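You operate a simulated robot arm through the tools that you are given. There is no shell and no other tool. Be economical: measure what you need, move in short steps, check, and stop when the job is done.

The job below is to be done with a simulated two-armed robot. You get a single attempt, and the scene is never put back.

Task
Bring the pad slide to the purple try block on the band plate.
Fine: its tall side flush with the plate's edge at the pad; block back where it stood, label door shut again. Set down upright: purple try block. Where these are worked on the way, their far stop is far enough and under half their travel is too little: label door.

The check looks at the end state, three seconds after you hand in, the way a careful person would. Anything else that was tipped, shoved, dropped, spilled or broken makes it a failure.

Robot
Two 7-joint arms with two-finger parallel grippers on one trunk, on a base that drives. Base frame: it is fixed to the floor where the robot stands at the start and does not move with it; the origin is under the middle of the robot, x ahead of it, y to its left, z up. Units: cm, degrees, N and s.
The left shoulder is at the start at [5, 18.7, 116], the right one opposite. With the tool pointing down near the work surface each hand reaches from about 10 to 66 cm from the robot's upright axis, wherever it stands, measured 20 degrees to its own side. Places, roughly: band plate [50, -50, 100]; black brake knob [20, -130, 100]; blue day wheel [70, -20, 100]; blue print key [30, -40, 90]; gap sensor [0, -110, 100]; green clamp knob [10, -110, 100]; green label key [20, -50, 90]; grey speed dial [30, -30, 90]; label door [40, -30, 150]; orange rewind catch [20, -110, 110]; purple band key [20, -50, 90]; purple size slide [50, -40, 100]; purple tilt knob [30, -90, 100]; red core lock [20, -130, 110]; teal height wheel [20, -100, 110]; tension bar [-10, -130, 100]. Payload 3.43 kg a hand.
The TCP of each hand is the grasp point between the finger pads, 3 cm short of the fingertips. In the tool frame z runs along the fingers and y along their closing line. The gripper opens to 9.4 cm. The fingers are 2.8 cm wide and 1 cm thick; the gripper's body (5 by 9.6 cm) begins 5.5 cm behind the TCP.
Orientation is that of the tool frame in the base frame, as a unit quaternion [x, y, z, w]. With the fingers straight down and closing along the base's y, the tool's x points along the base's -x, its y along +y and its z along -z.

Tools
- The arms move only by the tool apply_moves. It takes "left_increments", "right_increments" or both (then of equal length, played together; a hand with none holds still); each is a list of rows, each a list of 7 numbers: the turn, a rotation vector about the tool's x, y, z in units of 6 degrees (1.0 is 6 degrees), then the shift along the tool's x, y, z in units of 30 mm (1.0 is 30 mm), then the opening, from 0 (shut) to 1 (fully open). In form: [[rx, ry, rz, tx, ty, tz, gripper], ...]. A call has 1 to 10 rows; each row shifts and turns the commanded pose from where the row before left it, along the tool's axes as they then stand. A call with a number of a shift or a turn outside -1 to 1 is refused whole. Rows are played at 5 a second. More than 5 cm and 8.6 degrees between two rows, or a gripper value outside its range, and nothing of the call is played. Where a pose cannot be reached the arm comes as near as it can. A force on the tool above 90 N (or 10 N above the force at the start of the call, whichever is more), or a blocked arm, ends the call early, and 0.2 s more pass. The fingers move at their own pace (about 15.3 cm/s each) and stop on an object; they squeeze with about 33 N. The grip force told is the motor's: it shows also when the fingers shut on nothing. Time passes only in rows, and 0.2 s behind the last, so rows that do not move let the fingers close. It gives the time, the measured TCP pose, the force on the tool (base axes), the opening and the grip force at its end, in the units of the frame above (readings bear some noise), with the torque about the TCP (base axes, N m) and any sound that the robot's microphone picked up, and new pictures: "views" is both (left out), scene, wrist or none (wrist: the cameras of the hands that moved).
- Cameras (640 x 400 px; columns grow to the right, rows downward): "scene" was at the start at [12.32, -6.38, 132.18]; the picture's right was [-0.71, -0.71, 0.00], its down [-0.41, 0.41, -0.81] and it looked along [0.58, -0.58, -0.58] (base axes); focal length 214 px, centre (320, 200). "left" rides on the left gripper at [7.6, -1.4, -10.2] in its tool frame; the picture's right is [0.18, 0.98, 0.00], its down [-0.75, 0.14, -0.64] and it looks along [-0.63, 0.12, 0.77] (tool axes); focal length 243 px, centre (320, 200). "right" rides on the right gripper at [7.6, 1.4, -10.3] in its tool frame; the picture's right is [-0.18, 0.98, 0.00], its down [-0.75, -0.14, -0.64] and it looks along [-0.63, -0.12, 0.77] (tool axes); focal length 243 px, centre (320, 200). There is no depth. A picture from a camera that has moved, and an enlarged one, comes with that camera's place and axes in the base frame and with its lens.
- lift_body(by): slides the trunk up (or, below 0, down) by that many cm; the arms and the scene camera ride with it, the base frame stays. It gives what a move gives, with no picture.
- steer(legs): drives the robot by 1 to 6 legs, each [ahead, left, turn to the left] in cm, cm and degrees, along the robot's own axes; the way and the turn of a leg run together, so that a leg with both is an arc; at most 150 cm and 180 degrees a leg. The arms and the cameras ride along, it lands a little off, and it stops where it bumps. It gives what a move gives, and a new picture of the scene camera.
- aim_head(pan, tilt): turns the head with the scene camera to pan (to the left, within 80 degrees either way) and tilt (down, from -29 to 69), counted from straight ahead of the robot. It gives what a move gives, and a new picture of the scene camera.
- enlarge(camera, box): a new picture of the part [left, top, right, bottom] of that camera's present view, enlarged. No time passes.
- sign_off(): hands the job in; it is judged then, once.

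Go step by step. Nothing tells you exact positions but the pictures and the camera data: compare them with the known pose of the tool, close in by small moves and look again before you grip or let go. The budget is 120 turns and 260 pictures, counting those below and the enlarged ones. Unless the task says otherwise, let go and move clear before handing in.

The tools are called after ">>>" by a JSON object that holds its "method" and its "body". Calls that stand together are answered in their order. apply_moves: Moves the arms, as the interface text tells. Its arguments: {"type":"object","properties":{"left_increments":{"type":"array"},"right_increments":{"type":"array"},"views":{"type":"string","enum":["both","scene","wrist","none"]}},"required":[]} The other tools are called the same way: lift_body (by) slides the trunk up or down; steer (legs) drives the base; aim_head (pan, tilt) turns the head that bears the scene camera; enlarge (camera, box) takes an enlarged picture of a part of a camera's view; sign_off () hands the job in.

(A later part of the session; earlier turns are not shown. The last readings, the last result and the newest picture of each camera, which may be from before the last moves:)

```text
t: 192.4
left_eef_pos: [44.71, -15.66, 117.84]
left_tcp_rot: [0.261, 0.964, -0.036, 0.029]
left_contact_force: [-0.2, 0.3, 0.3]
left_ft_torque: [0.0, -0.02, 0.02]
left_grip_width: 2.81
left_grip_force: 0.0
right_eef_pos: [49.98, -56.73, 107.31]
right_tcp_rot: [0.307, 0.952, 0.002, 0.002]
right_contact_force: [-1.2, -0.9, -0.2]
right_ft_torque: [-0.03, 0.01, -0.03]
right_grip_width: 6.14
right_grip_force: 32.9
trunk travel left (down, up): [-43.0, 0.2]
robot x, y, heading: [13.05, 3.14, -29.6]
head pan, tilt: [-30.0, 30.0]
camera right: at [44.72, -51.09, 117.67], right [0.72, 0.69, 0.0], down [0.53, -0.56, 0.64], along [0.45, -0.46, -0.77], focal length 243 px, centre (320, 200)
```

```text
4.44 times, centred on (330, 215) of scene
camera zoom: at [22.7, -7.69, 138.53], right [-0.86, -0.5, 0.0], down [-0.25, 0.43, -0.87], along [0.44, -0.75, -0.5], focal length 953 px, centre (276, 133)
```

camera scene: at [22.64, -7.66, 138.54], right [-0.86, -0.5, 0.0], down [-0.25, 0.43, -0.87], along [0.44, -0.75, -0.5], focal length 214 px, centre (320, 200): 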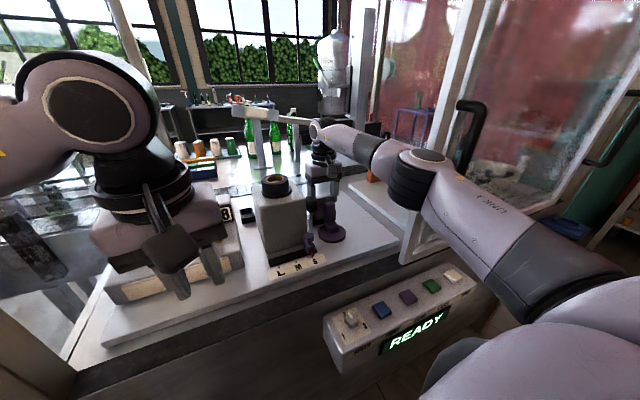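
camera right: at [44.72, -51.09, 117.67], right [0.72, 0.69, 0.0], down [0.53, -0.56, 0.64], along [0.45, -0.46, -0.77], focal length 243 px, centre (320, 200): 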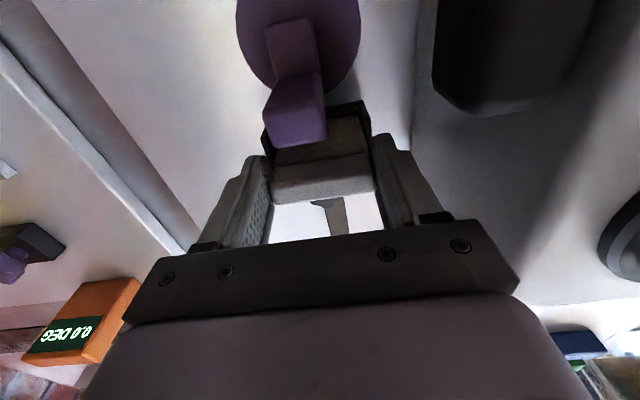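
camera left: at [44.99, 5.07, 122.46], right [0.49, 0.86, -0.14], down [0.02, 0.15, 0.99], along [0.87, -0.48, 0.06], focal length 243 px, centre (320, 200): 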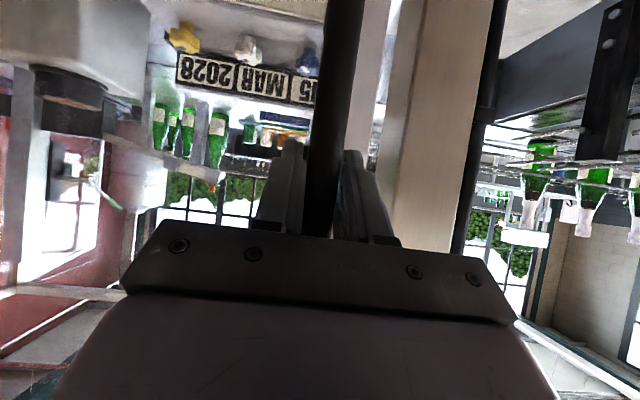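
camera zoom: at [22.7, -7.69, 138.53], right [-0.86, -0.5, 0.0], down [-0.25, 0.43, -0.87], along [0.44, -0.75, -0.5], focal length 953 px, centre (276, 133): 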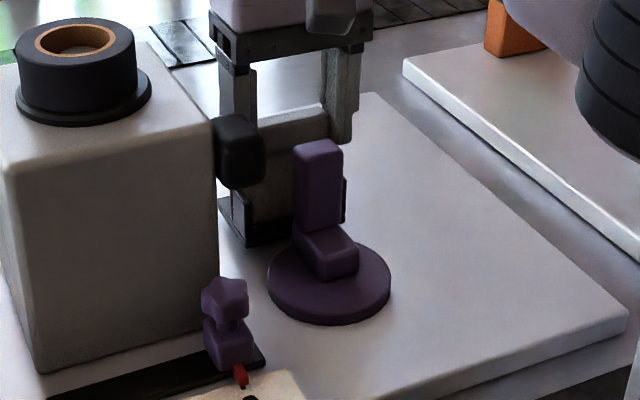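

The gap is about half a centimetre. I pull on in 2 mm steps watching the force.

>>> {"method": "apply_moves", "body": {"right_increments": [[0, 0, 0, 0.07, 0, 0, 0.3], [0, 0, 0, 0.07, 0, 0, 0.3], [0, 0, 0, 0, 0, 0, 0.3]], "views": "none"}}

>>> {"method": "apply_moves", "body": {"right_increments": [[0, 0, 0, 0.05, 0, 0, 0.3], [0, 0, 0, 0, 0, 0, 0.3]], "views": "none"}}

>>> {"method": "enlarge", "body": {"camera": "right", "box": [220, 40, 400, 200]}}

```text
t: 193.2
left_eef_pos: [44.7, -15.6, 117.86]
left_tcp_rot: [0.261, 0.964, -0.034, 0.028]
left_contact_force: [0.8, -0.4, 0.2]
left_ft_torque: [-0.02, 0.0, -0.01]
left_grip_width: 2.8
left_grip_force: 0.1
right_eef_pos: [49.68, -56.36, 107.45]
right_tcp_rot: [0.308, 0.952, 0.001, 0.001]
right_contact_force: [0.5, -2.4, 0.9]
right_ft_torque: [-0.22, -0.04, 0.07]
right_grip_width: 6.11
right_grip_force: 33.2
trunk travel left (down, up): [-43.0, 0.2]
robot x, y, heading: [13.13, 3.15, -29.6]
head pan, tilt: [-30.0, 30.0]
```

```text
t: 193.8
left_eef_pos: [44.76, -15.7, 117.88]
left_tcp_rot: [0.261, 0.964, -0.035, 0.028]
left_contact_force: [0.3, -0.6, -1.2]
left_ft_torque: [-0.01, 0.0, -0.02]
left_grip_width: 2.81
left_grip_force: 0.0
right_eef_pos: [49.58, -56.26, 107.29]
right_tcp_rot: [0.307, 0.952, 0.002, 0.001]
right_contact_force: [0.6, -1.8, 0.3]
right_ft_torque: [-0.19, 0.05, 0.03]
right_grip_width: 6.13
right_grip_force: 33.5
trunk travel left (down, up): [-43.0, 0.2]
robot x, y, heading: [12.77, 2.91, -29.5]
head pan, tilt: [-30.0, 30.0]
```

```text
2.50 times, centred on (310, 120) of right
camera zoom: at [44.24, -50.75, 117.66], right [0.72, 0.69, 0.0], down [0.53, -0.56, 0.64], along [0.44, -0.46, -0.77], focal length 606 px, centre (345, 400)
```

zoom: 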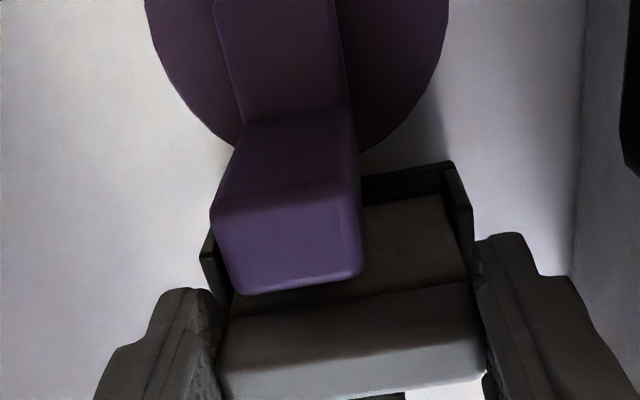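

A light reaction shows. I pull 2 mm more to see if it has reached the block/plate.

>>> {"method": "apply_moves", "body": {"right_increments": [[0, 0, 0, 0.07, 0, 0, 0.3], [0, 0, 0, 0, 0, 0, 0.3]], "views": "none"}}

>>> {"method": "apply_moves", "body": {"right_increments": [[0, 0, 0, 0, 0, 0, 0.85], [0, 0, 0, 0, 0, 0, 0.85], [0, 0, 0, 0, 0, -1, 0.85], [0, 0, 0, 0, 0, -1, 0.85], [0, 0, 0, 0, 0, -0.6, 0.85]], "views": "wrist"}}

>>> {"method": "enlarge", "body": {"camera": "right", "box": [240, 0, 400, 160]}}

```text
t: 194.4
left_eef_pos: [44.68, -15.6, 117.79]
left_tcp_rot: [0.261, 0.964, -0.035, 0.028]
left_contact_force: [-0.1, -0.6, -0.4]
left_ft_torque: [0.03, -0.02, 0.01]
left_grip_width: 2.8
left_grip_force: 0.1
right_eef_pos: [49.34, -56.16, 107.35]
right_tcp_rot: [0.308, 0.952, 0.001, 0.001]
right_contact_force: [-0.3, -2.3, 3.0]
right_ft_torque: [-0.27, 0.02, 0.09]
right_grip_width: 6.12
right_grip_force: 32.3
trunk travel left (down, up): [-43.0, 0.2]
robot x, y, heading: [13.0, 3.29, -30.0]
head pan, tilt: [-30.0, 30.0]
```

```text
t: 195.6
left_eef_pos: [44.75, -15.65, 117.77]
left_tcp_rot: [0.26, 0.964, -0.034, 0.028]
left_contact_force: [-0.6, 0.0, -1.5]
left_ft_torque: [-0.03, 0.01, -0.02]
left_grip_width: 2.82
left_grip_force: 0.2
right_eef_pos: [49.47, -56.31, 115.26]
right_tcp_rot: [0.307, 0.952, 0.002, -0.001]
right_contact_force: [-0.2, 0.3, 1.2]
right_ft_torque: [-0.03, 0.0, -0.04]
right_grip_width: 7.98
right_grip_force: 0.0
trunk travel left (down, up): [-43.0, 0.2]
robot x, y, heading: [12.69, 3.51, -29.5]
head pan, tilt: [-30.0, 30.0]
camera right: at [44.11, -50.79, 125.6], right [0.72, 0.69, 0.0], down [0.53, -0.56, 0.64], along [0.44, -0.46, -0.77], focal length 243 px, centre (320, 200)
```

right: 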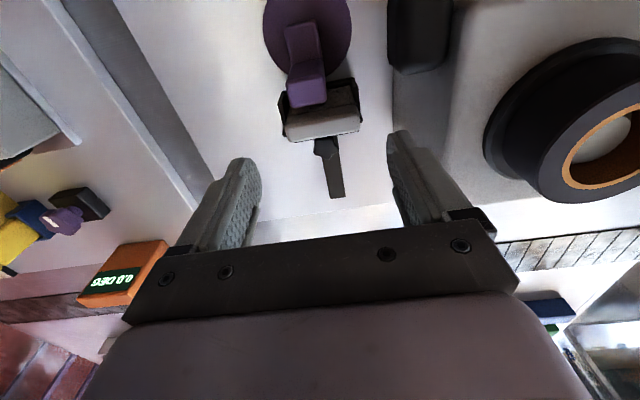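

```text
2.50 times, centred on (320, 80) of right
camera zoom: at [44.11, -50.79, 125.6], right [0.72, 0.69, 0.0], down [0.53, -0.56, 0.64], along [0.44, -0.46, -0.77], focal length 606 px, centre (320, 500)
```

zoom: 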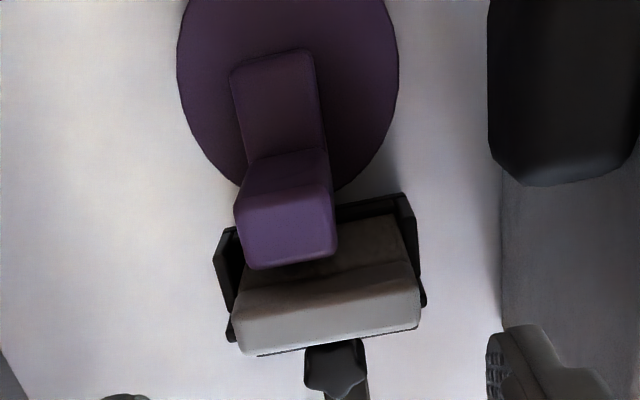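

The pad now touches the block at the plate's edge. I back the base slightly, then regrip the block by its width and lift it.

>>> {"method": "steer", "body": {"legs": [[-3.4, 0.3, 0]]}}

>>> {"method": "apply_moves", "body": {"right_increments": [[0, 0, 0, -0.15, -0.2, 1, 0.62], [0, 0, 0, 0, 0, 1, 0.62], [0, 0, 0, 0, 0, 0.6, 0.62]], "views": "wrist"}}

```text
t: 196.4
left_eef_pos: [41.62, -13.65, 117.92]
left_tcp_rot: [0.261, 0.964, -0.035, 0.029]
left_contact_force: [0.5, 0.0, 0.7]
left_ft_torque: [0.01, -0.04, -0.02]
left_grip_width: 2.82
left_grip_force: 0.1
right_eef_pos: [46.49, -54.21, 115.27]
right_tcp_rot: [0.307, 0.952, 0.0, 0.001]
right_contact_force: [-1.0, 0.4, 0.2]
right_ft_torque: [-0.01, -0.05, 0.0]
right_grip_width: 7.98
right_grip_force: 0.1
trunk travel left (down, up): [-43.0, 0.2]
robot x, y, heading: [10.19, 5.09, -29.6]
head pan, tilt: [-30.0, 30.0]
camera scene: at [19.76, -5.64, 138.55], right [-0.86, -0.5, 0.0], down [-0.25, 0.43, -0.87], along [0.44, -0.75, -0.5], focal length 214 px, centre (320, 200)
```

scene: 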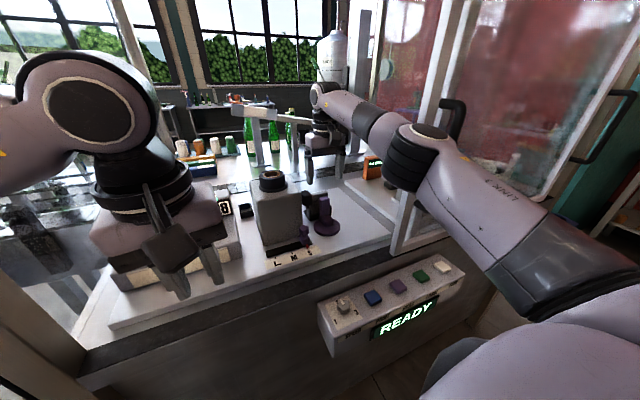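

```text
t: 197.2
left_eef_pos: [41.9, -13.69, 117.77]
left_tcp_rot: [0.262, 0.964, -0.035, 0.029]
left_contact_force: [-0.1, 0.5, -0.2]
left_ft_torque: [-0.03, -0.01, 0.03]
left_grip_width: 2.83
left_grip_force: 0.1
right_eef_pos: [46.75, -55.15, 107.55]
right_tcp_rot: [0.308, 0.951, 0.002, 0.0]
right_contact_force: [0.4, 0.6, -0.3]
right_ft_torque: [0.01, 0.0, -0.01]
right_grip_width: 5.84
right_grip_force: 0.1
trunk travel left (down, up): [-43.0, 0.2]
robot x, y, heading: [10.19, 5.12, -29.8]
head pan, tilt: [-30.0, 30.0]
camera right: at [41.46, -49.59, 117.91], right [0.72, 0.69, 0.0], down [0.53, -0.56, 0.64], along [0.45, -0.46, -0.77], focal length 243 px, centre (320, 200)
```

right: 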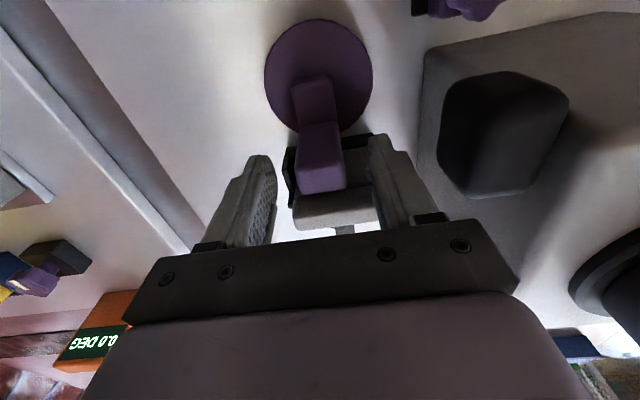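

Centred. I lower a bit, close and lift.

>>> {"method": "apply_moves", "body": {"right_increments": [[0, 0, 0, 0, 0, 0.5, 0.62], [0, 0, 0, 0, 0, 0, 0.1], [0, 0, 0, 0, 0, 0, 0.1], [0, 0, 0, 0, 0, 0, 0.1], [0, 0, 0, 0, 0, -1, 0.1], [0, 0, 0, 0, 0, -1, 0.1], [0, 0, 0, 0, -0.5, -1, 0.1], [0, 0, 0, 0, -0.5, -0.8, 0.1]], "views": "wrist"}}

>>> {"method": "steer", "body": {"legs": [[4.5, -1.5, 0]]}}

```text
t: 199.0
left_eef_pos: [41.84, -13.64, 117.75]
left_tcp_rot: [0.261, 0.964, -0.035, 0.028]
left_contact_force: [0.5, -0.3, -0.9]
left_ft_torque: [-0.06, 0.03, 0.01]
left_grip_width: 2.81
left_grip_force: 0.1
right_eef_pos: [43.31, -57.15, 116.26]
right_tcp_rot: [0.308, 0.951, 0.002, 0.002]
right_contact_force: [0.6, 0.1, -0.6]
right_ft_torque: [0.01, 0.02, 0.03]
right_grip_width: 3.34
right_grip_force: 32.8
right hand out of reach, approached as far as the arm can: row 7, 8
trunk travel left (down, up): [-43.0, 0.2]
robot x, y, heading: [10.22, 5.54, -29.8]
head pan, tilt: [-30.0, 30.0]
camera right: at [37.97, -51.55, 126.56], right [0.72, 0.69, 0.0], down [0.53, -0.56, 0.64], along [0.45, -0.46, -0.77], focal length 243 px, centre (320, 200)
```

right: 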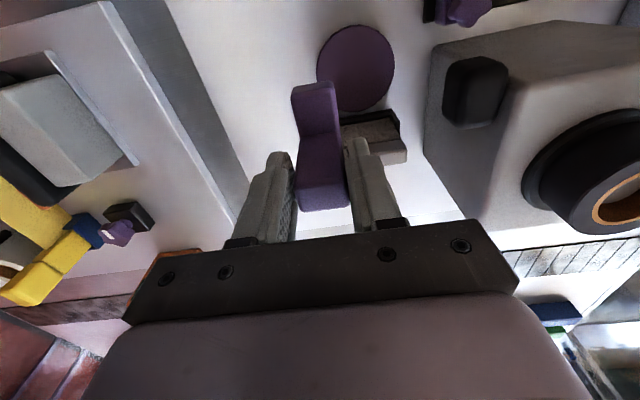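

```text
t: 200.0
left_eef_pos: [44.97, -17.43, 117.8]
left_tcp_rot: [0.26, 0.965, -0.035, 0.027]
left_contact_force: [-0.6, -0.1, 0.2]
left_ft_torque: [0.01, 0.03, 0.05]
left_grip_width: 2.82
left_grip_force: 0.0
right_eef_pos: [46.67, -60.69, 116.19]
right_tcp_rot: [0.307, 0.952, 0.002, 0.0]
right_contact_force: [-0.1, -0.6, -2.0]
right_ft_torque: [0.01, 0.03, -0.04]
right_grip_width: 3.35
right_grip_force: 33.0
trunk travel left (down, up): [-43.0, 0.2]
robot x, y, heading: [13.36, 1.36, -29.8]
head pan, tilt: [-30.0, 30.0]
camera scene: at [23.14, -9.37, 138.51], right [-0.86, -0.5, 0.0], down [-0.25, 0.43, -0.87], along [0.44, -0.75, -0.5], focal length 214 px, centre (320, 200)
```

scene: 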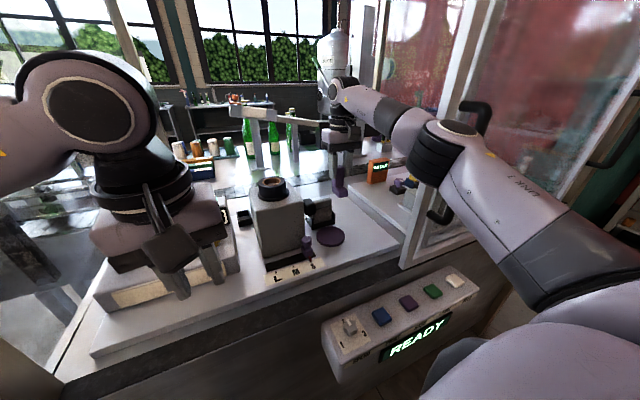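

The block is held again. I bring it round behind the tower with small base turns, compensating the hand.

>>> {"method": "steer", "body": {"legs": [[2.5, -1, 0], [1.5, -1, 6]]}}

>>> {"method": "apply_moves", "body": {"right_increments": [[0, 0, 0.5, 0, -0.9, 0, 0.1], [0, 0, 0.5, 0, -0.7, 0, 0.1]], "views": "none"}}

>>> {"method": "steer", "body": {"legs": [[1.5, -1, 6]]}}

>>> {"method": "apply_moves", "body": {"right_increments": [[0, 0, 0.5, 0, 0, 0, 0.1], [0, 0, 0.5, 0, 0, 0, 0.1]], "views": "wrist"}}

```text
t: 201.3
left_eef_pos: [49.37, -17.4, 117.76]
left_tcp_rot: [0.21, 0.977, -0.034, 0.031]
left_contact_force: [0.2, 0.2, 0.4]
left_ft_torque: [0.0, 0.03, -0.02]
left_grip_width: 2.83
left_grip_force: 0.1
right_eef_pos: [55.34, -60.51, 116.29]
right_tcp_rot: [0.258, 0.966, 0.001, 0.001]
right_contact_force: [0.3, -0.6, -1.4]
right_ft_torque: [-0.01, 0.01, 0.03]
right_grip_width: 3.35
right_grip_force: 33.2
trunk travel left (down, up): [-43.0, 0.2]
robot x, y, heading: [15.55, -2.25, -23.7]
head pan, tilt: [-30.0, 30.0]
camera scene: at [26.71, -11.88, 138.52], right [-0.81, -0.59, 0.0], down [-0.3, 0.4, -0.87], along [0.51, -0.7, -0.5], focal length 214 px, centre (320, 200)
```

scene: 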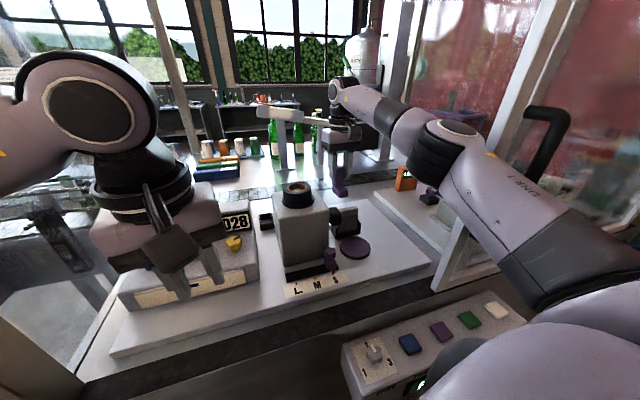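

```text
t: 201.9
left_eef_pos: [49.36, -17.5, 117.76]
left_tcp_rot: [0.21, 0.977, -0.033, 0.03]
left_contact_force: [0.3, -0.4, 0.1]
left_ft_torque: [-0.01, 0.03, -0.01]
left_grip_width: 2.85
left_grip_force: 0.0
right_eef_pos: [52.09, -64.77, 115.9]
right_tcp_rot: [0.308, 0.951, 0.001, 0.002]
right_contact_force: [0.0, 1.0, -1.0]
right_ft_torque: [-0.02, 0.0, 0.01]
right_grip_width: 3.33
right_grip_force: 33.0
right hand out of reach, approached as far as the arm can: row 2
trunk travel left (down, up): [-43.0, 0.2]
robot x, y, heading: [15.81, -2.08, -23.6]
head pan, tilt: [-30.0, 30.0]
```

```text
t: 202.8
left_eef_pos: [51.73, -15.27, 117.84]
left_tcp_rot: [0.159, 0.986, -0.031, 0.032]
left_contact_force: [-0.1, 0.2, -0.9]
left_ft_torque: [0.01, 0.01, 0.04]
left_grip_width: 2.83
left_grip_force: 0.0
right_eef_pos: [59.5, -62.12, 116.08]
right_tcp_rot: [0.258, 0.966, 0.002, 0.001]
right_contact_force: [0.3, 0.4, -0.9]
right_ft_torque: [0.01, 0.01, 0.01]
right_grip_width: 3.36
right_grip_force: 33.4
trunk travel left (down, up): [-43.0, 0.2]
robot x, y, heading: [16.45, -3.51, -17.7]
head pan, tilt: [-30.0, 30.0]
camera scene: at [28.69, -12.16, 138.52], right [-0.74, -0.67, 0.0], down [-0.34, 0.37, -0.87], along [0.58, -0.64, -0.5], focal length 214 px, centre (320, 200)
```

scene: 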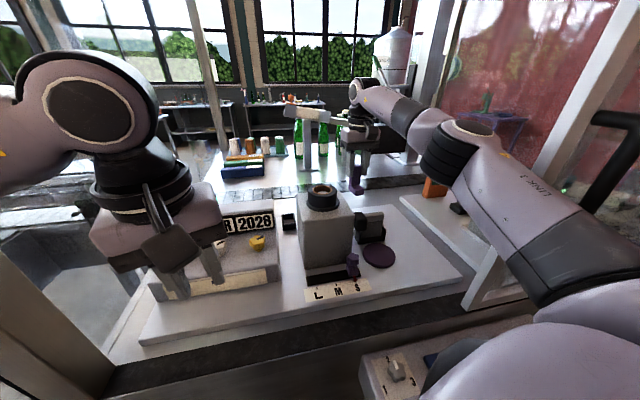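

```text
t: 203.4
left_eef_pos: [51.74, -15.4, 117.9]
left_tcp_rot: [0.159, 0.986, -0.032, 0.031]
left_contact_force: [0.0, 0.0, 1.1]
left_ft_torque: [-0.01, 0.01, -0.01]
left_grip_width: 2.81
left_grip_force: 0.0
right_eef_pos: [59.61, -62.06, 116.01]
right_tcp_rot: [0.308, 0.951, 0.001, 0.002]
right_contact_force: [0.3, -0.2, -1.5]
right_ft_torque: [-0.02, -0.01, -0.03]
right_grip_width: 3.36
right_grip_force: 33.4
trunk travel left (down, up): [-43.0, 0.2]
robot x, y, heading: [16.7, -3.67, -17.7]
head pan, tilt: [-30.0, 30.0]
camera right: at [54.15, -56.43, 126.38], right [0.73, 0.69, 0.0], down [0.52, -0.56, 0.64], along [0.45, -0.46, -0.77], focal length 243 px, centre (320, 200)
```

right: 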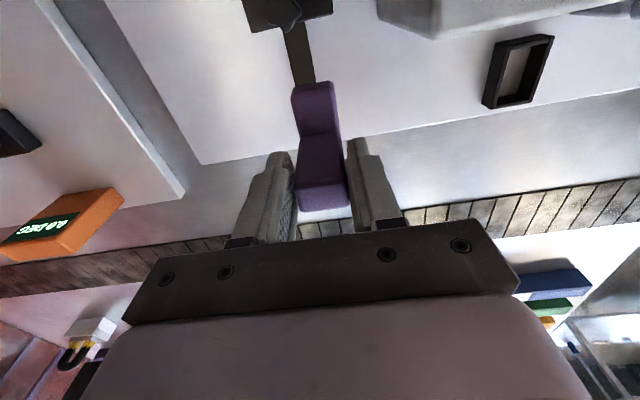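

Behind the tower now. One more small turn brings the block over its old spot.

>>> {"method": "steer", "body": {"legs": [[1.2, 0, 6]]}}

>>> {"method": "apply_moves", "body": {"right_increments": [[0, 0, 0.5, 0, 0.4, 0.8, 0.1], [0, 0, 0.5, 0, 0.4, 0.8, 0.1], [0, 0, 0, 0, 0, 0.5, 0.1]], "views": "wrist"}}

```text
t: 204.4
left_eef_pos: [53.92, -11.8, 117.76]
left_tcp_rot: [0.107, 0.993, -0.03, 0.034]
left_contact_force: [0.2, 0.6, 0.1]
left_ft_torque: [-0.02, 0.03, -0.01]
left_grip_width: 2.83
left_grip_force: 0.0
right_eef_pos: [66.56, -57.48, 116.16]
right_tcp_rot: [0.258, 0.966, 0.002, 0.001]
right_contact_force: [-0.2, -0.4, -0.9]
right_ft_torque: [-0.01, -0.01, 0.03]
right_grip_width: 3.33
right_grip_force: 32.8
trunk travel left (down, up): [-43.0, 0.2]
robot x, y, heading: [17.81, -3.98, -11.3]
head pan, tilt: [-30.0, 30.0]
camera scene: at [30.66, -11.17, 138.53], right [-0.67, -0.75, 0.0], down [-0.37, 0.33, -0.87], along [0.65, -0.58, -0.5], focal length 214 px, centre (320, 200)
```

scene: 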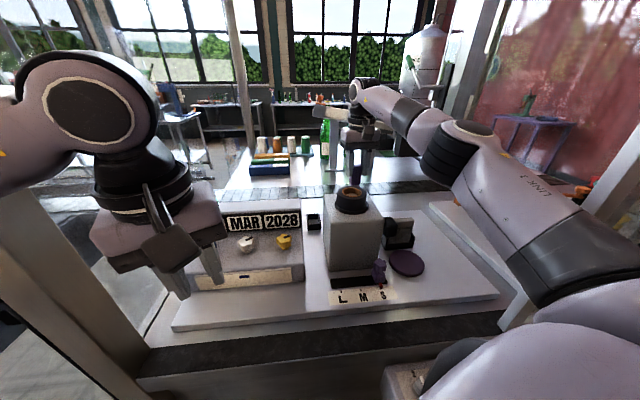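

```text
t: 205.2
left_eef_pos: [54.05, -12.0, 117.82]
left_tcp_rot: [0.108, 0.993, -0.03, 0.034]
left_contact_force: [0.6, -0.3, 0.3]
left_ft_torque: [-0.02, 0.0, -0.01]
left_grip_width: 2.85
left_grip_force: 0.1
right_eef_pos: [67.83, -55.39, 109.71]
right_tcp_rot: [0.308, 0.951, 0.002, 0.001]
right_contact_force: [0.3, -0.7, -0.8]
right_ft_torque: [0.0, -0.01, 0.03]
right_grip_width: 3.36
right_grip_force: 32.6
trunk travel left (down, up): [-43.0, 0.2]
robot x, y, heading: [17.55, -3.9, -11.9]
head pan, tilt: [-30.0, 30.0]
camera right: at [62.51, -49.98, 120.1], right [0.73, 0.69, 0.0], down [0.53, -0.56, 0.64], along [0.44, -0.46, -0.77], focal length 243 px, centre (320, 200)
```

right: 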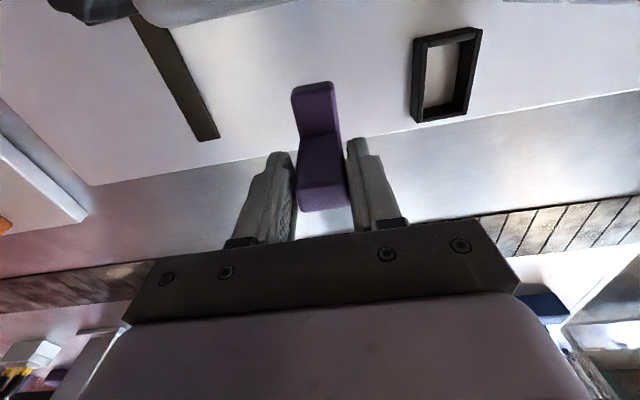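

Lined up except 0.8 cm depth. I correct, lower to the board, release and rise.

>>> {"method": "apply_moves", "body": {"right_increments": [[0, 0, 0, -0.27, 0, 0.7, 0.1], [0, 0, 0, 0, 0, 0.6, 0.1], [0, 0, 0, 0, 0, 0.23, 0.1], [0, 0, 0, 0, 0, 0, 0.5], [0, 0, 0, 0, 0, 0, 0.55], [0, 0, 0, 0, 0, -0.8, 0.55], [0, 0, 0, 0, 0, -1, 0.55], [0, 0, 0, 0, 0, -1, 0.55], [0, 0, 0, 0, 0, -1, 0.3]], "views": "wrist"}}

```text
t: 207.2
left_eef_pos: [53.98, -11.81, 117.75]
left_tcp_rot: [0.107, 0.993, -0.03, 0.034]
left_contact_force: [0.1, 0.8, -0.3]
left_ft_torque: [0.0, -0.02, 0.0]
left_grip_width: 2.8
left_grip_force: 0.1
right_eef_pos: [68.09, -55.67, 116.8]
right_tcp_rot: [0.308, 0.951, 0.001, 0.001]
right_contact_force: [-0.4, 0.1, 0.0]
right_ft_torque: [0.0, -0.01, 0.0]
right_grip_width: 2.81
right_grip_force: 0.1
trunk travel left (down, up): [-43.0, 0.2]
robot x, y, heading: [17.96, -4.11, -11.8]
head pan, tilt: [-30.0, 30.0]
camera right: at [62.82, -50.08, 127.06], right [0.73, 0.69, 0.0], down [0.53, -0.56, 0.64], along [0.45, -0.46, -0.77], focal length 243 px, centre (320, 200)
```

right: 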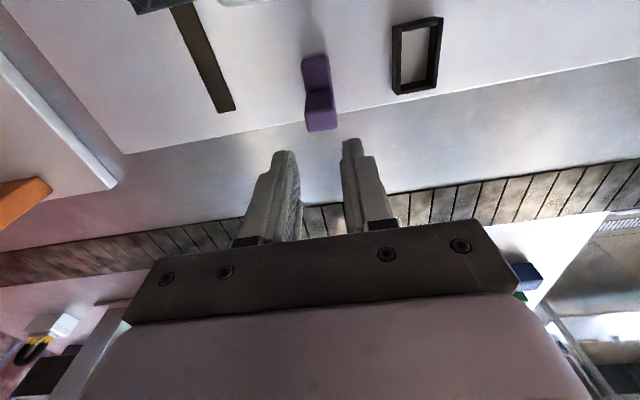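

The block stands upright where it was. Now I withdraw the arm out of the cell, back off and turn toward the door handle.

>>> {"method": "apply_moves", "body": {"right_increments": [[0, 0, 0, 0.3, 0, -1, 0.3], [0, 0, 0, 0.3, 0, -1, 0.3]], "views": "none"}}

>>> {"method": "steer", "body": {"legs": [[-6, 1, 0], [-6, 0, 0]]}}

>>> {"method": "apply_moves", "body": {"right_increments": [[0, 0, 0, 1, 0, -0.2, 0.3], [0, 0, 0, 1, 0, 0, 0.3], [0, 0, 0, 1, 0, 0, 0.3], [0, 0, 0, 1, 0, 0, 0.3], [0, 0, 0, 1, 0, 0, 0.3], [0, 0, 0, 1, 0, 0, 0.3], [0, 0, 0, 1, 0, 0, 0.3], [0, 0, 0, 1, 0, 0, 0.3], [0, 0, 0, 1, 0, 0, 0.3], [0, 0, 0, 1, 0, 0, 0.3]], "views": "none"}}

>>> {"method": "steer", "body": {"legs": [[0, 0, -18]]}}

```text
t: 207.8
left_eef_pos: [54.03, -11.84, 117.89]
left_tcp_rot: [0.106, 0.993, -0.03, 0.033]
left_contact_force: [0.6, -0.4, 0.3]
left_ft_torque: [0.01, -0.03, -0.02]
left_grip_width: 2.83
left_grip_force: 0.1
right_eef_pos: [66.79, -54.59, 122.39]
right_tcp_rot: [0.309, 0.951, 0.001, 0.002]
right_contact_force: [-0.2, 0.1, -0.1]
right_ft_torque: [0.0, 0.03, 0.01]
right_grip_width: 2.81
right_grip_force: 0.0
trunk travel left (down, up): [-43.0, 0.2]
robot x, y, heading: [17.97, -3.32, -11.7]
head pan, tilt: [-30.0, 30.0]
```

```text
t: 209.3
left_eef_pos: [42.28, -8.34, 117.85]
left_tcp_rot: [0.106, 0.993, -0.03, 0.034]
left_contact_force: [0.0, 0.8, -0.2]
left_ft_torque: [0.01, 0.0, 0.03]
left_grip_width: 2.82
left_grip_force: 0.1
right_eef_pos: [55.1, -51.22, 122.49]
right_tcp_rot: [0.307, 0.952, 0.002, 0.003]
right_contact_force: [-0.4, 1.0, 0.8]
right_ft_torque: [0.02, -0.03, 0.05]
right_grip_width: 2.84
right_grip_force: 0.1
trunk travel left (down, up): [-43.0, 0.2]
robot x, y, heading: [6.22, -0.34, -11.6]
head pan, tilt: [-30.0, 30.0]
camera scene: at [18.93, -7.72, 138.55], right [-0.66, -0.75, 0.0], down [-0.37, 0.33, -0.87], along [0.65, -0.58, -0.5], focal length 214 px, centre (320, 200)
```

scene: 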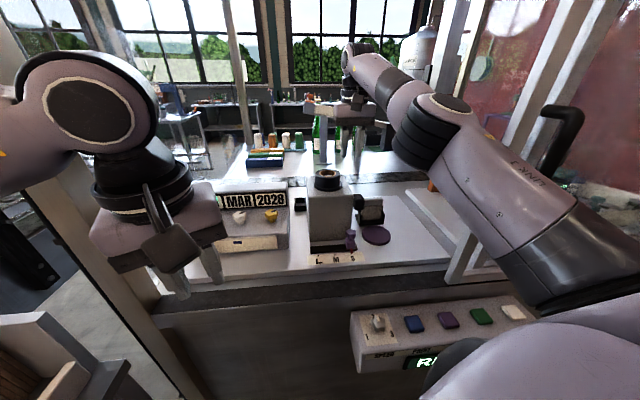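

```text
t: 211.7
left_eef_pos: [44.45, -3.46, 117.73]
left_tcp_rot: [0.096, 0.994, -0.045, 0.031]
left_contact_force: [1.5, 0.3, -0.7]
left_ft_torque: [-0.04, 0.06, 0.02]
left_grip_width: 2.81
left_grip_force: 0.0
right_eef_pos: [33.79, -27.26, 123.34]
right_tcp_rot: [0.274, 0.961, -0.027, -0.006]
right_contact_force: [0.5, -0.3, 0.5]
right_ft_torque: [0.02, 0.1, -0.01]
right_grip_width: 2.81
right_grip_force: 0.1
trunk travel left (down, up): [-43.0, 0.2]
robot x, y, heading: [7.1, 1.36, -10.6]
head pan, tilt: [-30.0, 30.0]
stopped in row 10 (right hand): the arm was blocked; the commanded pose is now the measured one
```

```text
t: 212.5
left_eef_pos: [43.8, -4.05, 118.02]
left_tcp_rot: [0.101, 0.993, -0.041, 0.033]
left_contact_force: [0.4, -0.4, 1.0]
left_ft_torque: [0.02, 0.04, 0.04]
left_grip_width: 2.8
left_grip_force: 0.1
right_eef_pos: [33.18, -26.93, 123.33]
right_tcp_rot: [0.261, 0.965, -0.03, -0.005]
right_contact_force: [0.6, 1.1, -0.2]
right_ft_torque: [0.0, -0.03, -0.02]
right_grip_width: 2.82
right_grip_force: 0.0
trunk travel left (down, up): [-43.0, 0.2]
robot x, y, heading: [7.31, 1.44, -11.3]
head pan, tilt: [-30.0, 30.0]
stopped in leg 1: the robot was blocked; the commanded pose is now the measured one
camera scene: at [20.46, -3.13, 138.72], right [-0.66, -0.75, 0.02], down [-0.38, 0.31, -0.87], along [0.65, -0.58, -0.49], focal length 214 px, centre (320, 200)
```

scene: 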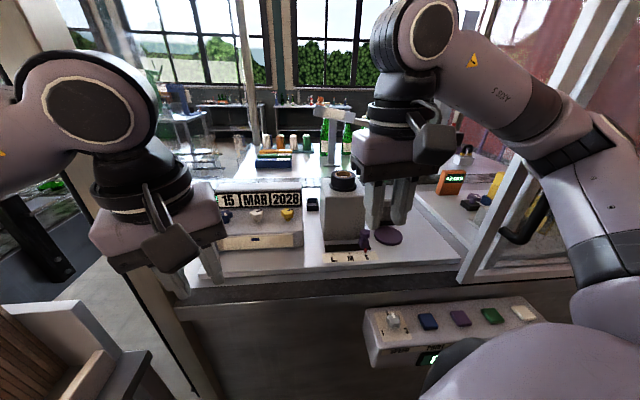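

The right elbow leans on the handle. I back off and to the left, then turn toward the door.

>>> {"method": "steer", "body": {"legs": [[-3, 3, 0], [-4, 0, 0], [0, 0, -16]]}}

>>> {"method": "aim_head", "body": {"pan": -25, "tilt": 25}}

```text
t: 214.9
left_eef_pos: [33.61, -11.63, 117.85]
left_tcp_rot: [0.24, 0.97, -0.034, 0.03]
left_contact_force: [-1.2, 0.4, -0.5]
left_ft_torque: [0.02, 0.01, -0.02]
left_grip_width: 2.79
left_grip_force: 0.1
right_eef_pos: [16.79, -31.14, 122.51]
right_tcp_rot: [0.4, 0.916, -0.015, -0.008]
right_contact_force: [-0.7, -0.6, -0.3]
right_ft_torque: [-0.01, 0.0, -0.03]
right_grip_width: 2.83
right_grip_force: 0.0
trunk travel left (down, up): [-43.0, 0.2]
robot x, y, heading: [1.08, 5.32, -27.4]
head pan, tilt: [-30.0, 30.0]
camera scene: at [11.32, -4.67, 138.53], right [-0.84, -0.54, 0.0], down [-0.27, 0.42, -0.87], along [0.47, -0.73, -0.5], focal length 214 px, centre (320, 200)
```

scene: 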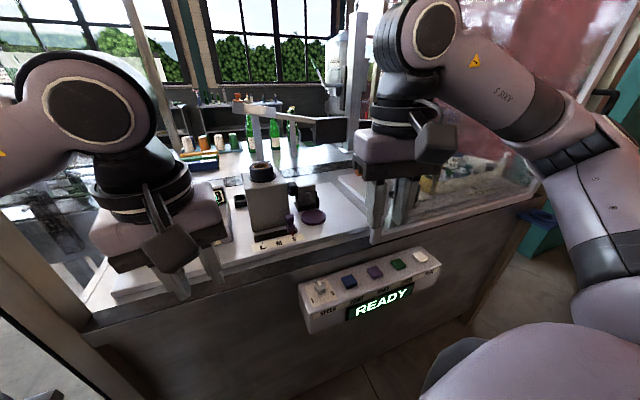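

```text
t: 215.5
left_eef_pos: [33.73, -11.53, 117.82]
left_tcp_rot: [0.239, 0.97, -0.034, 0.029]
left_contact_force: [0.2, -0.6, 0.4]
left_ft_torque: [0.01, 0.0, 0.05]
left_grip_width: 2.83
left_grip_force: 0.1
right_eef_pos: [16.78, -31.11, 122.59]
right_tcp_rot: [0.4, 0.916, -0.015, -0.008]
right_contact_force: [-0.5, -0.4, -0.6]
right_ft_torque: [-0.03, 0.0, -0.03]
right_grip_width: 2.84
right_grip_force: 0.0
trunk travel left (down, up): [-43.0, 0.2]
robot x, y, heading: [0.96, 5.97, -27.4]
head pan, tilt: [-25.0, 25.0]
camera scene: at [12.1, -4.33, 139.32], right [-0.79, -0.61, 0.0], down [-0.26, 0.33, -0.91], along [0.55, -0.72, -0.42], focal length 214 px, centre (320, 200)
```

scene: 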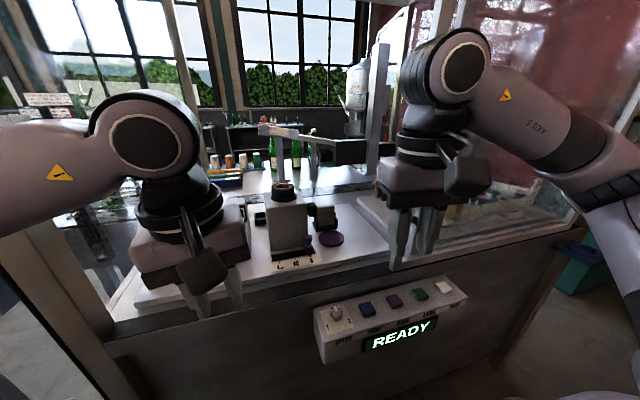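

All clear of the cell. I pitch the right hand, open it and bring it in front of the handle bar.

>>> {"method": "apply_moves", "body": {"right_increments": [[0, 0, -0.95, 0, 0, 0, 0.9], [0, 0, -0.95, 0, 0, 0, 0.9], [0, -1, 0, 0, -0.72, 0, 0.9], [0, -1, 0, 0, -0.72, 0, 0.9], [0, -1, 0, 0, -0.72, 0, 0.9], [0, -1, 0, 0, -0.72, 0, 0.9], [0, -1, 0, 0, -0.72, 0, 0.9], [0, -1, 0, 0, -0.72, 0, 0.9], [0, -1, 0, 0, -0.72, 0, 0.9], [0, -0.5, 0, 0, -0.72, 0, 0.9]], "views": "none"}}

>>> {"method": "apply_moves", "body": {"right_increments": [[0, 0, 0, -0.7, 0, 0.7, 0.9], [0, 0, 0, -0.7, 0, 0.7, 0.9]], "views": "both"}}

```text
t: 217.7
left_eef_pos: [33.6, -11.66, 117.83]
left_tcp_rot: [0.241, 0.97, -0.035, 0.029]
left_contact_force: [0.2, 0.7, -0.1]
left_ft_torque: [-0.01, 0.01, 0.01]
left_grip_width: 2.81
left_grip_force: 0.0
right_eef_pos: [6.54, -45.15, 123.2]
right_tcp_rot: [0.276, 0.883, -0.132, 0.357]
right_contact_force: [0.4, 0.3, 0.5]
right_ft_torque: [0.01, 0.0, 0.01]
right_grip_width: 8.47
right_grip_force: 0.0
trunk travel left (down, up): [-43.0, 0.2]
robot x, y, heading: [0.97, 5.79, -27.3]
head pan, tilt: [-25.0, 25.0]
```

```text
t: 218.3
left_eef_pos: [33.79, -11.69, 117.83]
left_tcp_rot: [0.241, 0.97, -0.034, 0.029]
left_contact_force: [-0.2, -0.1, 0.0]
left_ft_torque: [0.0, -0.01, -0.02]
left_grip_width: 2.79
left_grip_force: 0.0
right_eef_pos: [11.53, -48.68, 123.02]
right_tcp_rot: [0.277, 0.883, -0.131, 0.355]
right_contact_force: [0.5, -0.2, 0.2]
right_ft_torque: [-0.01, -0.01, 0.03]
right_grip_width: 8.46
right_grip_force: 0.1
trunk travel left (down, up): [-43.0, 0.2]
robot x, y, heading: [1.04, 5.58, -27.3]
head pan, tilt: [-25.0, 25.0]
camera scene: at [12.15, -4.37, 139.32], right [-0.79, -0.61, 0.0], down [-0.26, 0.33, -0.91], along [0.55, -0.72, -0.42], focal length 214 px, centre (320, 200)
camera right: at [2.2, -40.16, 125.11], right [0.68, 0.73, 0.1], down [0.01, -0.14, 0.99], along [0.73, -0.67, -0.1], focal length 243 px, centre (320, 200)
```

scene: 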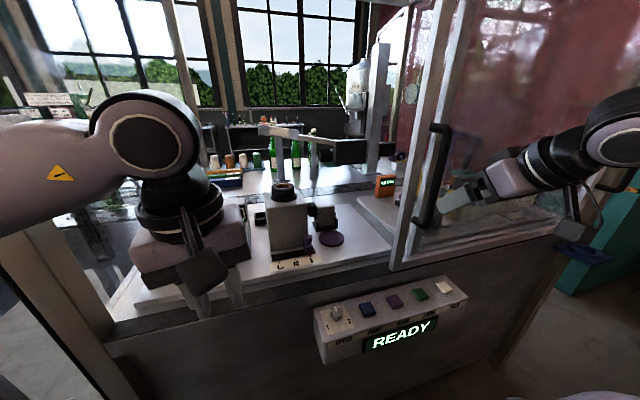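
right: 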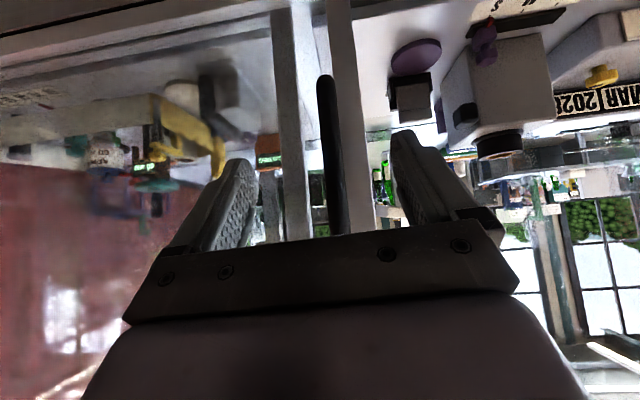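

The bar is centred between the open fingers. I advance, close, and drag the door left.

>>> {"method": "apply_moves", "body": {"right_increments": [[0, 0, 0, -0.63, 0, 0.61, 0.9], [0, 0, 0, -0.63, 0, 0.61, 0.9], [0, 0, 0, -0.6, 0.1, 0.58, 0.9], [0, 0, 0, 0, 0, 0, 0], [0, 0, 0, 0, 0, 0, 0], [0, 0, 0, 0, 0, 0, 0]], "views": "none"}}

>>> {"method": "apply_moves", "body": {"right_increments": [[0, 0, 0, 0, 1, 0, 0], [0, 0, 0, 0, 1, 0, 0], [0, 0, 0, 0, 1, 0, 0], [0, 0, 0, 0, 1, 0, 0], [0, 0, 0, 0, 1, 0, 0], [0, 0, 0, 0, 1, 0, 0], [0, 0, 0, 0, 1, 0, 0], [0, 0, 0, 0, 1, 0, 0], [0, 0, 0, 0, 1, 0, 0], [0, 0, 0, 0, 1, 0, 0]], "views": "scene"}}

```text
t: 219.7
left_eef_pos: [33.85, -11.57, 117.77]
left_tcp_rot: [0.24, 0.97, -0.035, 0.028]
left_contact_force: [0.8, 0.4, 0.5]
left_ft_torque: [0.0, 0.03, -0.01]
left_grip_width: 2.84
left_grip_force: 0.0
right_eef_pos: [18.09, -52.99, 123.25]
right_tcp_rot: [0.277, 0.883, -0.131, 0.355]
right_contact_force: [5.1, -1.3, -1.9]
right_ft_torque: [-0.28, -0.42, 0.07]
right_grip_width: 2.19
right_grip_force: 44.7
trunk travel left (down, up): [-43.0, 0.2]
robot x, y, heading: [1.57, 5.89, -27.3]
head pan, tilt: [-25.0, 25.0]
```

```text
t: 221.9
left_eef_pos: [33.63, -11.44, 117.79]
left_tcp_rot: [0.241, 0.97, -0.036, 0.029]
left_contact_force: [0.2, 0.0, -0.4]
left_ft_torque: [-0.01, 0.05, -0.03]
left_grip_width: 2.84
left_grip_force: 0.1
right_eef_pos: [35.66, -28.18, 122.79]
right_tcp_rot: [0.277, 0.88, -0.13, 0.363]
right_contact_force: [10.2, -4.1, 32.7]
right_ft_torque: [-0.14, -0.16, -0.12]
right_grip_width: 2.21
right_grip_force: 44.6
trunk travel left (down, up): [-43.0, 0.2]
robot x, y, heading: [1.39, 6.06, -27.1]
head pan, tilt: [-25.0, 25.0]
camera scene: at [12.14, -4.07, 139.34], right [-0.79, -0.61, 0.0], down [-0.26, 0.33, -0.91], along [0.55, -0.72, -0.42], focal length 214 px, centre (320, 200)
5 turns are left
```

scene: 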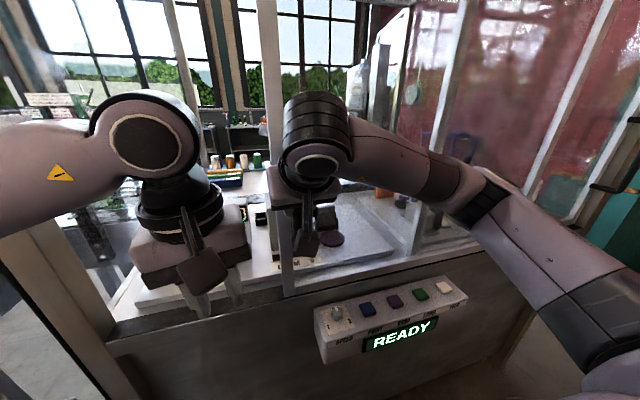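

The door is half closed. With few turns left, the right hand lets go and withdraws; the left hand pitches and lines up on the bar.

>>> {"method": "apply_moves", "body": {"right_increments": [[0, 0, 0, 0, 0, 0, 0.8], [0, 0, 0, 0, 0, 0, 0.8], [0, 0, 0, 0.7, 0, -0.7, 0.8], [0, 0, 0, 0.7, 0, -0.7, 0.8], [0, 0, 0, 0.7, 0, -0.7, 0.8], [0, 0, 0, 0, -1, 0, 0.3], [0, 0, 0, 0, -1, 0, 0.3], [0, 0, 0, 0, -1, 0, 0.3], [0, 0, 0, 0, -1, 0, 0.3], [0, 0, 0, 0, -1, 0, 0.3]], "views": "none"}}

>>> {"method": "apply_moves", "body": {"left_increments": [[0, 0, 0.7, -1, 0, -0.85, 0.85], [0, 0, 0.7, -1, 0, -0.8, 0.85], [0, -1, 0, 0, 0, 0, 0.85], [0, -1, 0, 0, 0, 0, 0.85], [0, -1, 0, 0, 0, 0, 0.85], [0, -1, 0, 0, 0, 0, 0.85], [0, -1, 0, 0, 0, 0, 0.85], [0, -1, 0, 0, 0, 0, 0.85], [0, -1, 0, 0, 0, 0, 0.85]], "right_increments": [[0, 0, 0, 0, -1, 0, 0.3], [0, 0, 0, 0, -1, 0, 0.3], [0, 0, 0, 0, -1, 0, 0.3], [0, 0, 0, 0, 0, 0, 0.3], [0, 0, 0, 0, 0, 0, 0.3], [0, 0, 0, 0, 0, 0, 0.3], [0, 0, 0, 0, 0, 0, 0.3], [0, 0, 0, 0, 0, 0, 0.3], [0, 0, 0, 0, 0, 0, 0.3]], "views": "none"}}

>>> {"method": "apply_moves", "body": {"left_increments": [[0, 0, 0, 0, -0.8, 0, 0.85], [0, 0, 0, 0, -0.8, 0, 0.85], [0, 0, 0, 0, -0.8, 0, 0.85], [0, 0, 0, 0, -0.8, 0, 0.85], [0, 0, 0, 0, -0.9, 0, 0.85]], "views": "both"}}

```text
t: 224.1
left_eef_pos: [33.61, -11.71, 117.85]
left_tcp_rot: [0.24, 0.97, -0.033, 0.029]
left_contact_force: [0.3, -0.3, 0.2]
left_ft_torque: [0.04, -0.03, -0.01]
left_grip_width: 2.81
left_grip_force: 0.0
right_eef_pos: [19.34, -35.65, 122.9]
right_tcp_rot: [0.276, 0.883, -0.13, 0.356]
right_contact_force: [-0.4, 0.1, 0.4]
right_ft_torque: [-0.02, 0.01, 0.04]
right_grip_width: 2.82
right_grip_force: 0.1
trunk travel left (down, up): [-43.0, 0.2]
robot x, y, heading: [0.89, 5.97, -27.2]
head pan, tilt: [-25.0, 25.0]
```

```text
t: 226.1
left_eef_pos: [38.73, -14.14, 123.19]
left_tcp_rot: [0.278, 0.875, -0.141, 0.371]
left_contact_force: [0.2, -0.4, 0.3]
left_ft_torque: [-0.02, 0.01, 0.01]
left_grip_width: 8.0
left_grip_force: 0.1
right_eef_pos: [14.33, -42.84, 123.14]
right_tcp_rot: [0.277, 0.883, -0.131, 0.355]
right_contact_force: [-0.4, -0.5, -1.2]
right_ft_torque: [0.01, 0.03, 0.0]
right_grip_width: 2.83
right_grip_force: 0.1
trunk travel left (down, up): [-43.0, 0.2]
robot x, y, heading: [1.33, 6.23, -27.5]
head pan, tilt: [-25.0, 25.0]
```

```text
t: 227.3
left_eef_pos: [31.24, -24.19, 123.78]
left_tcp_rot: [0.278, 0.876, -0.14, 0.37]
left_contact_force: [0.1, 0.1, -0.4]
left_ft_torque: [-0.01, 0.02, 0.02]
left_grip_width: 7.97
left_grip_force: 0.1
right_eef_pos: [14.22, -42.95, 122.95]
right_tcp_rot: [0.278, 0.883, -0.131, 0.355]
right_contact_force: [-0.6, -0.4, 0.0]
right_ft_torque: [-0.04, -0.02, -0.01]
right_grip_width: 2.82
right_grip_force: 0.1
trunk travel left (down, up): [-43.0, 0.2]
robot x, y, heading: [0.8, 5.63, -27.2]
head pan, tilt: [-25.0, 25.0]
camera scene: at [12.04, -4.39, 139.33], right [-0.79, -0.61, 0.0], down [-0.26, 0.33, -0.91], along [0.55, -0.72, -0.42], focal length 214 px, centre (320, 200)
camera left: at [20.25, -17.78, 125.37], right [0.48, 0.86, -0.17], down [0.15, 0.12, 0.98], along [0.87, -0.49, -0.07], focal length 243 px, centre (320, 200)
4 turns are left
```

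scene: 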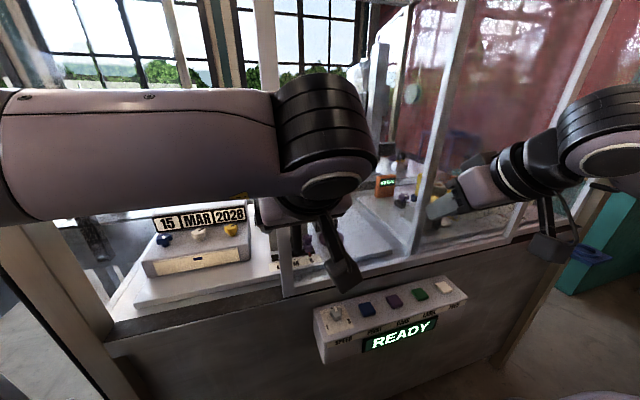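
left: 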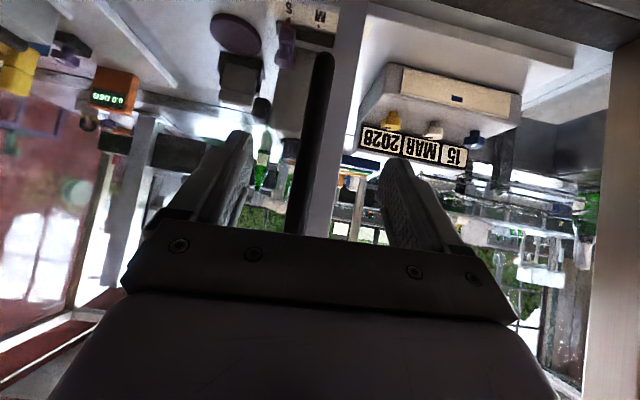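

The bar is between the left fingers. I advance, grip and drag the door shut.

>>> {"method": "apply_moves", "body": {"left_increments": [[0, 0, 0, -0.68, -0.1, 0.72, 0.85], [0, 0, 0, -0.68, 0, 0.72, 0.85], [0, 0, 0, 0, 0, 0, 0], [0, 0, 0, 0, 0, 0, 0], [0, 0, 0, 0, 0, 0, 0]], "views": "none"}}

>>> {"method": "apply_moves", "body": {"left_increments": [[0, 0, 0, 0, 1, 0, 0], [0, 0, 0, 0, 1, 0, 0], [0, 0, 0, 0, 1, 0, 0], [0, 0, 0, 0, 1, 0, 0], [0, 0, 0, 0, 1, 0, 0], [0, 0, 0, 0, 1, 0, 0], [0, 0, 0, 0, 1, 0, 0], [0, 0, 0, 0, 1, 0, 0], [0, 0, 0, 0, 1, 0, 0], [0, 0, 0, 0, 1, 0, 0]], "views": "none"}}

>>> {"method": "apply_moves", "body": {"left_increments": [[0, 0, 0, 0, 0.5, 0, 0], [0, 0, 0, 0, 0.5, 0, 0], [0, 0, 0, 0, 0.3, 0, 0]], "views": "scene"}}

```text
t: 228.5
left_eef_pos: [35.9, -27.94, 123.63]
left_tcp_rot: [0.279, 0.875, -0.141, 0.37]
left_contact_force: [-0.6, -3.8, 0.3]
left_ft_torque: [-0.04, -0.22, -0.05]
left_grip_width: 2.17
left_grip_force: 45.0
right_eef_pos: [14.1, -42.8, 122.93]
right_tcp_rot: [0.278, 0.883, -0.131, 0.355]
right_contact_force: [-0.6, -0.2, -0.5]
right_ft_torque: [-0.02, -0.04, 0.02]
right_grip_width: 2.83
right_grip_force: 0.0
trunk travel left (down, up): [-43.0, 0.2]
robot x, y, heading: [1.0, 5.92, -27.3]
head pan, tilt: [-25.0, 25.0]
```

```text
t: 230.7
left_eef_pos: [53.14, -4.72, 122.86]
left_tcp_rot: [0.283, 0.874, -0.137, 0.371]
left_contact_force: [-23.8, 18.5, 24.1]
left_ft_torque: [-0.17, -0.34, -0.02]
left_grip_width: 2.2
left_grip_force: 45.4
right_eef_pos: [13.73, -43.8, 122.7]
right_tcp_rot: [0.28, 0.883, -0.127, 0.356]
right_contact_force: [-0.2, 0.1, -0.2]
right_ft_torque: [0.02, 0.02, -0.01]
right_grip_width: 2.83
right_grip_force: 0.1
trunk travel left (down, up): [-43.0, 0.2]
robot x, y, heading: [0.84, 5.75, -27.6]
head pan, tilt: [-25.0, 25.0]
```

```text
t: 231.6
left_eef_pos: [54.8, -3.39, 122.59]
left_tcp_rot: [0.301, 0.868, -0.14, 0.369]
left_contact_force: [-1.0, -4.7, 12.9]
left_ft_torque: [1.6, 0.32, 0.04]
left_grip_width: 2.25
left_grip_force: 44.9
right_eef_pos: [13.72, -44.43, 122.34]
right_tcp_rot: [0.282, 0.883, -0.126, 0.353]
right_contact_force: [0.1, 0.5, 0.6]
right_ft_torque: [0.0, 0.0, 0.03]
right_grip_width: 2.81
right_grip_force: 0.0
trunk travel left (down, up): [-43.0, 0.2]
robot x, y, heading: [1.11, 5.69, -27.4]
head pan, tilt: [-25.0, 25.0]
stopped in row 3 (left hand): the force on the tool passed its limit at 94 N (the readings are from after the stop); the commanded pose is now the measured one
camera scene: at [11.82, -6.08, 139.1], right [-0.79, -0.61, -0.01], down [-0.25, 0.35, -0.9], along [0.55, -0.71, -0.43], focal length 214 px, centre (320, 200)
3 turns are left
```

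scene: 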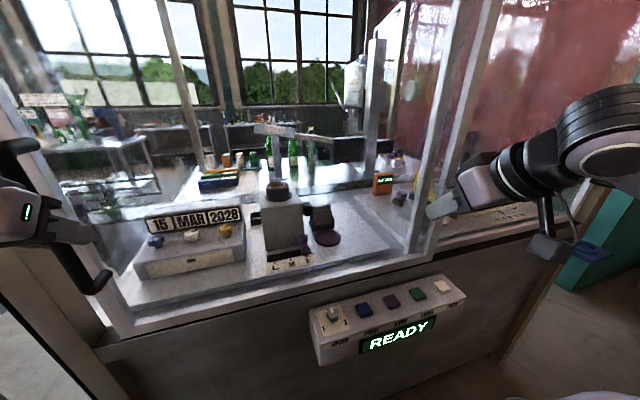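

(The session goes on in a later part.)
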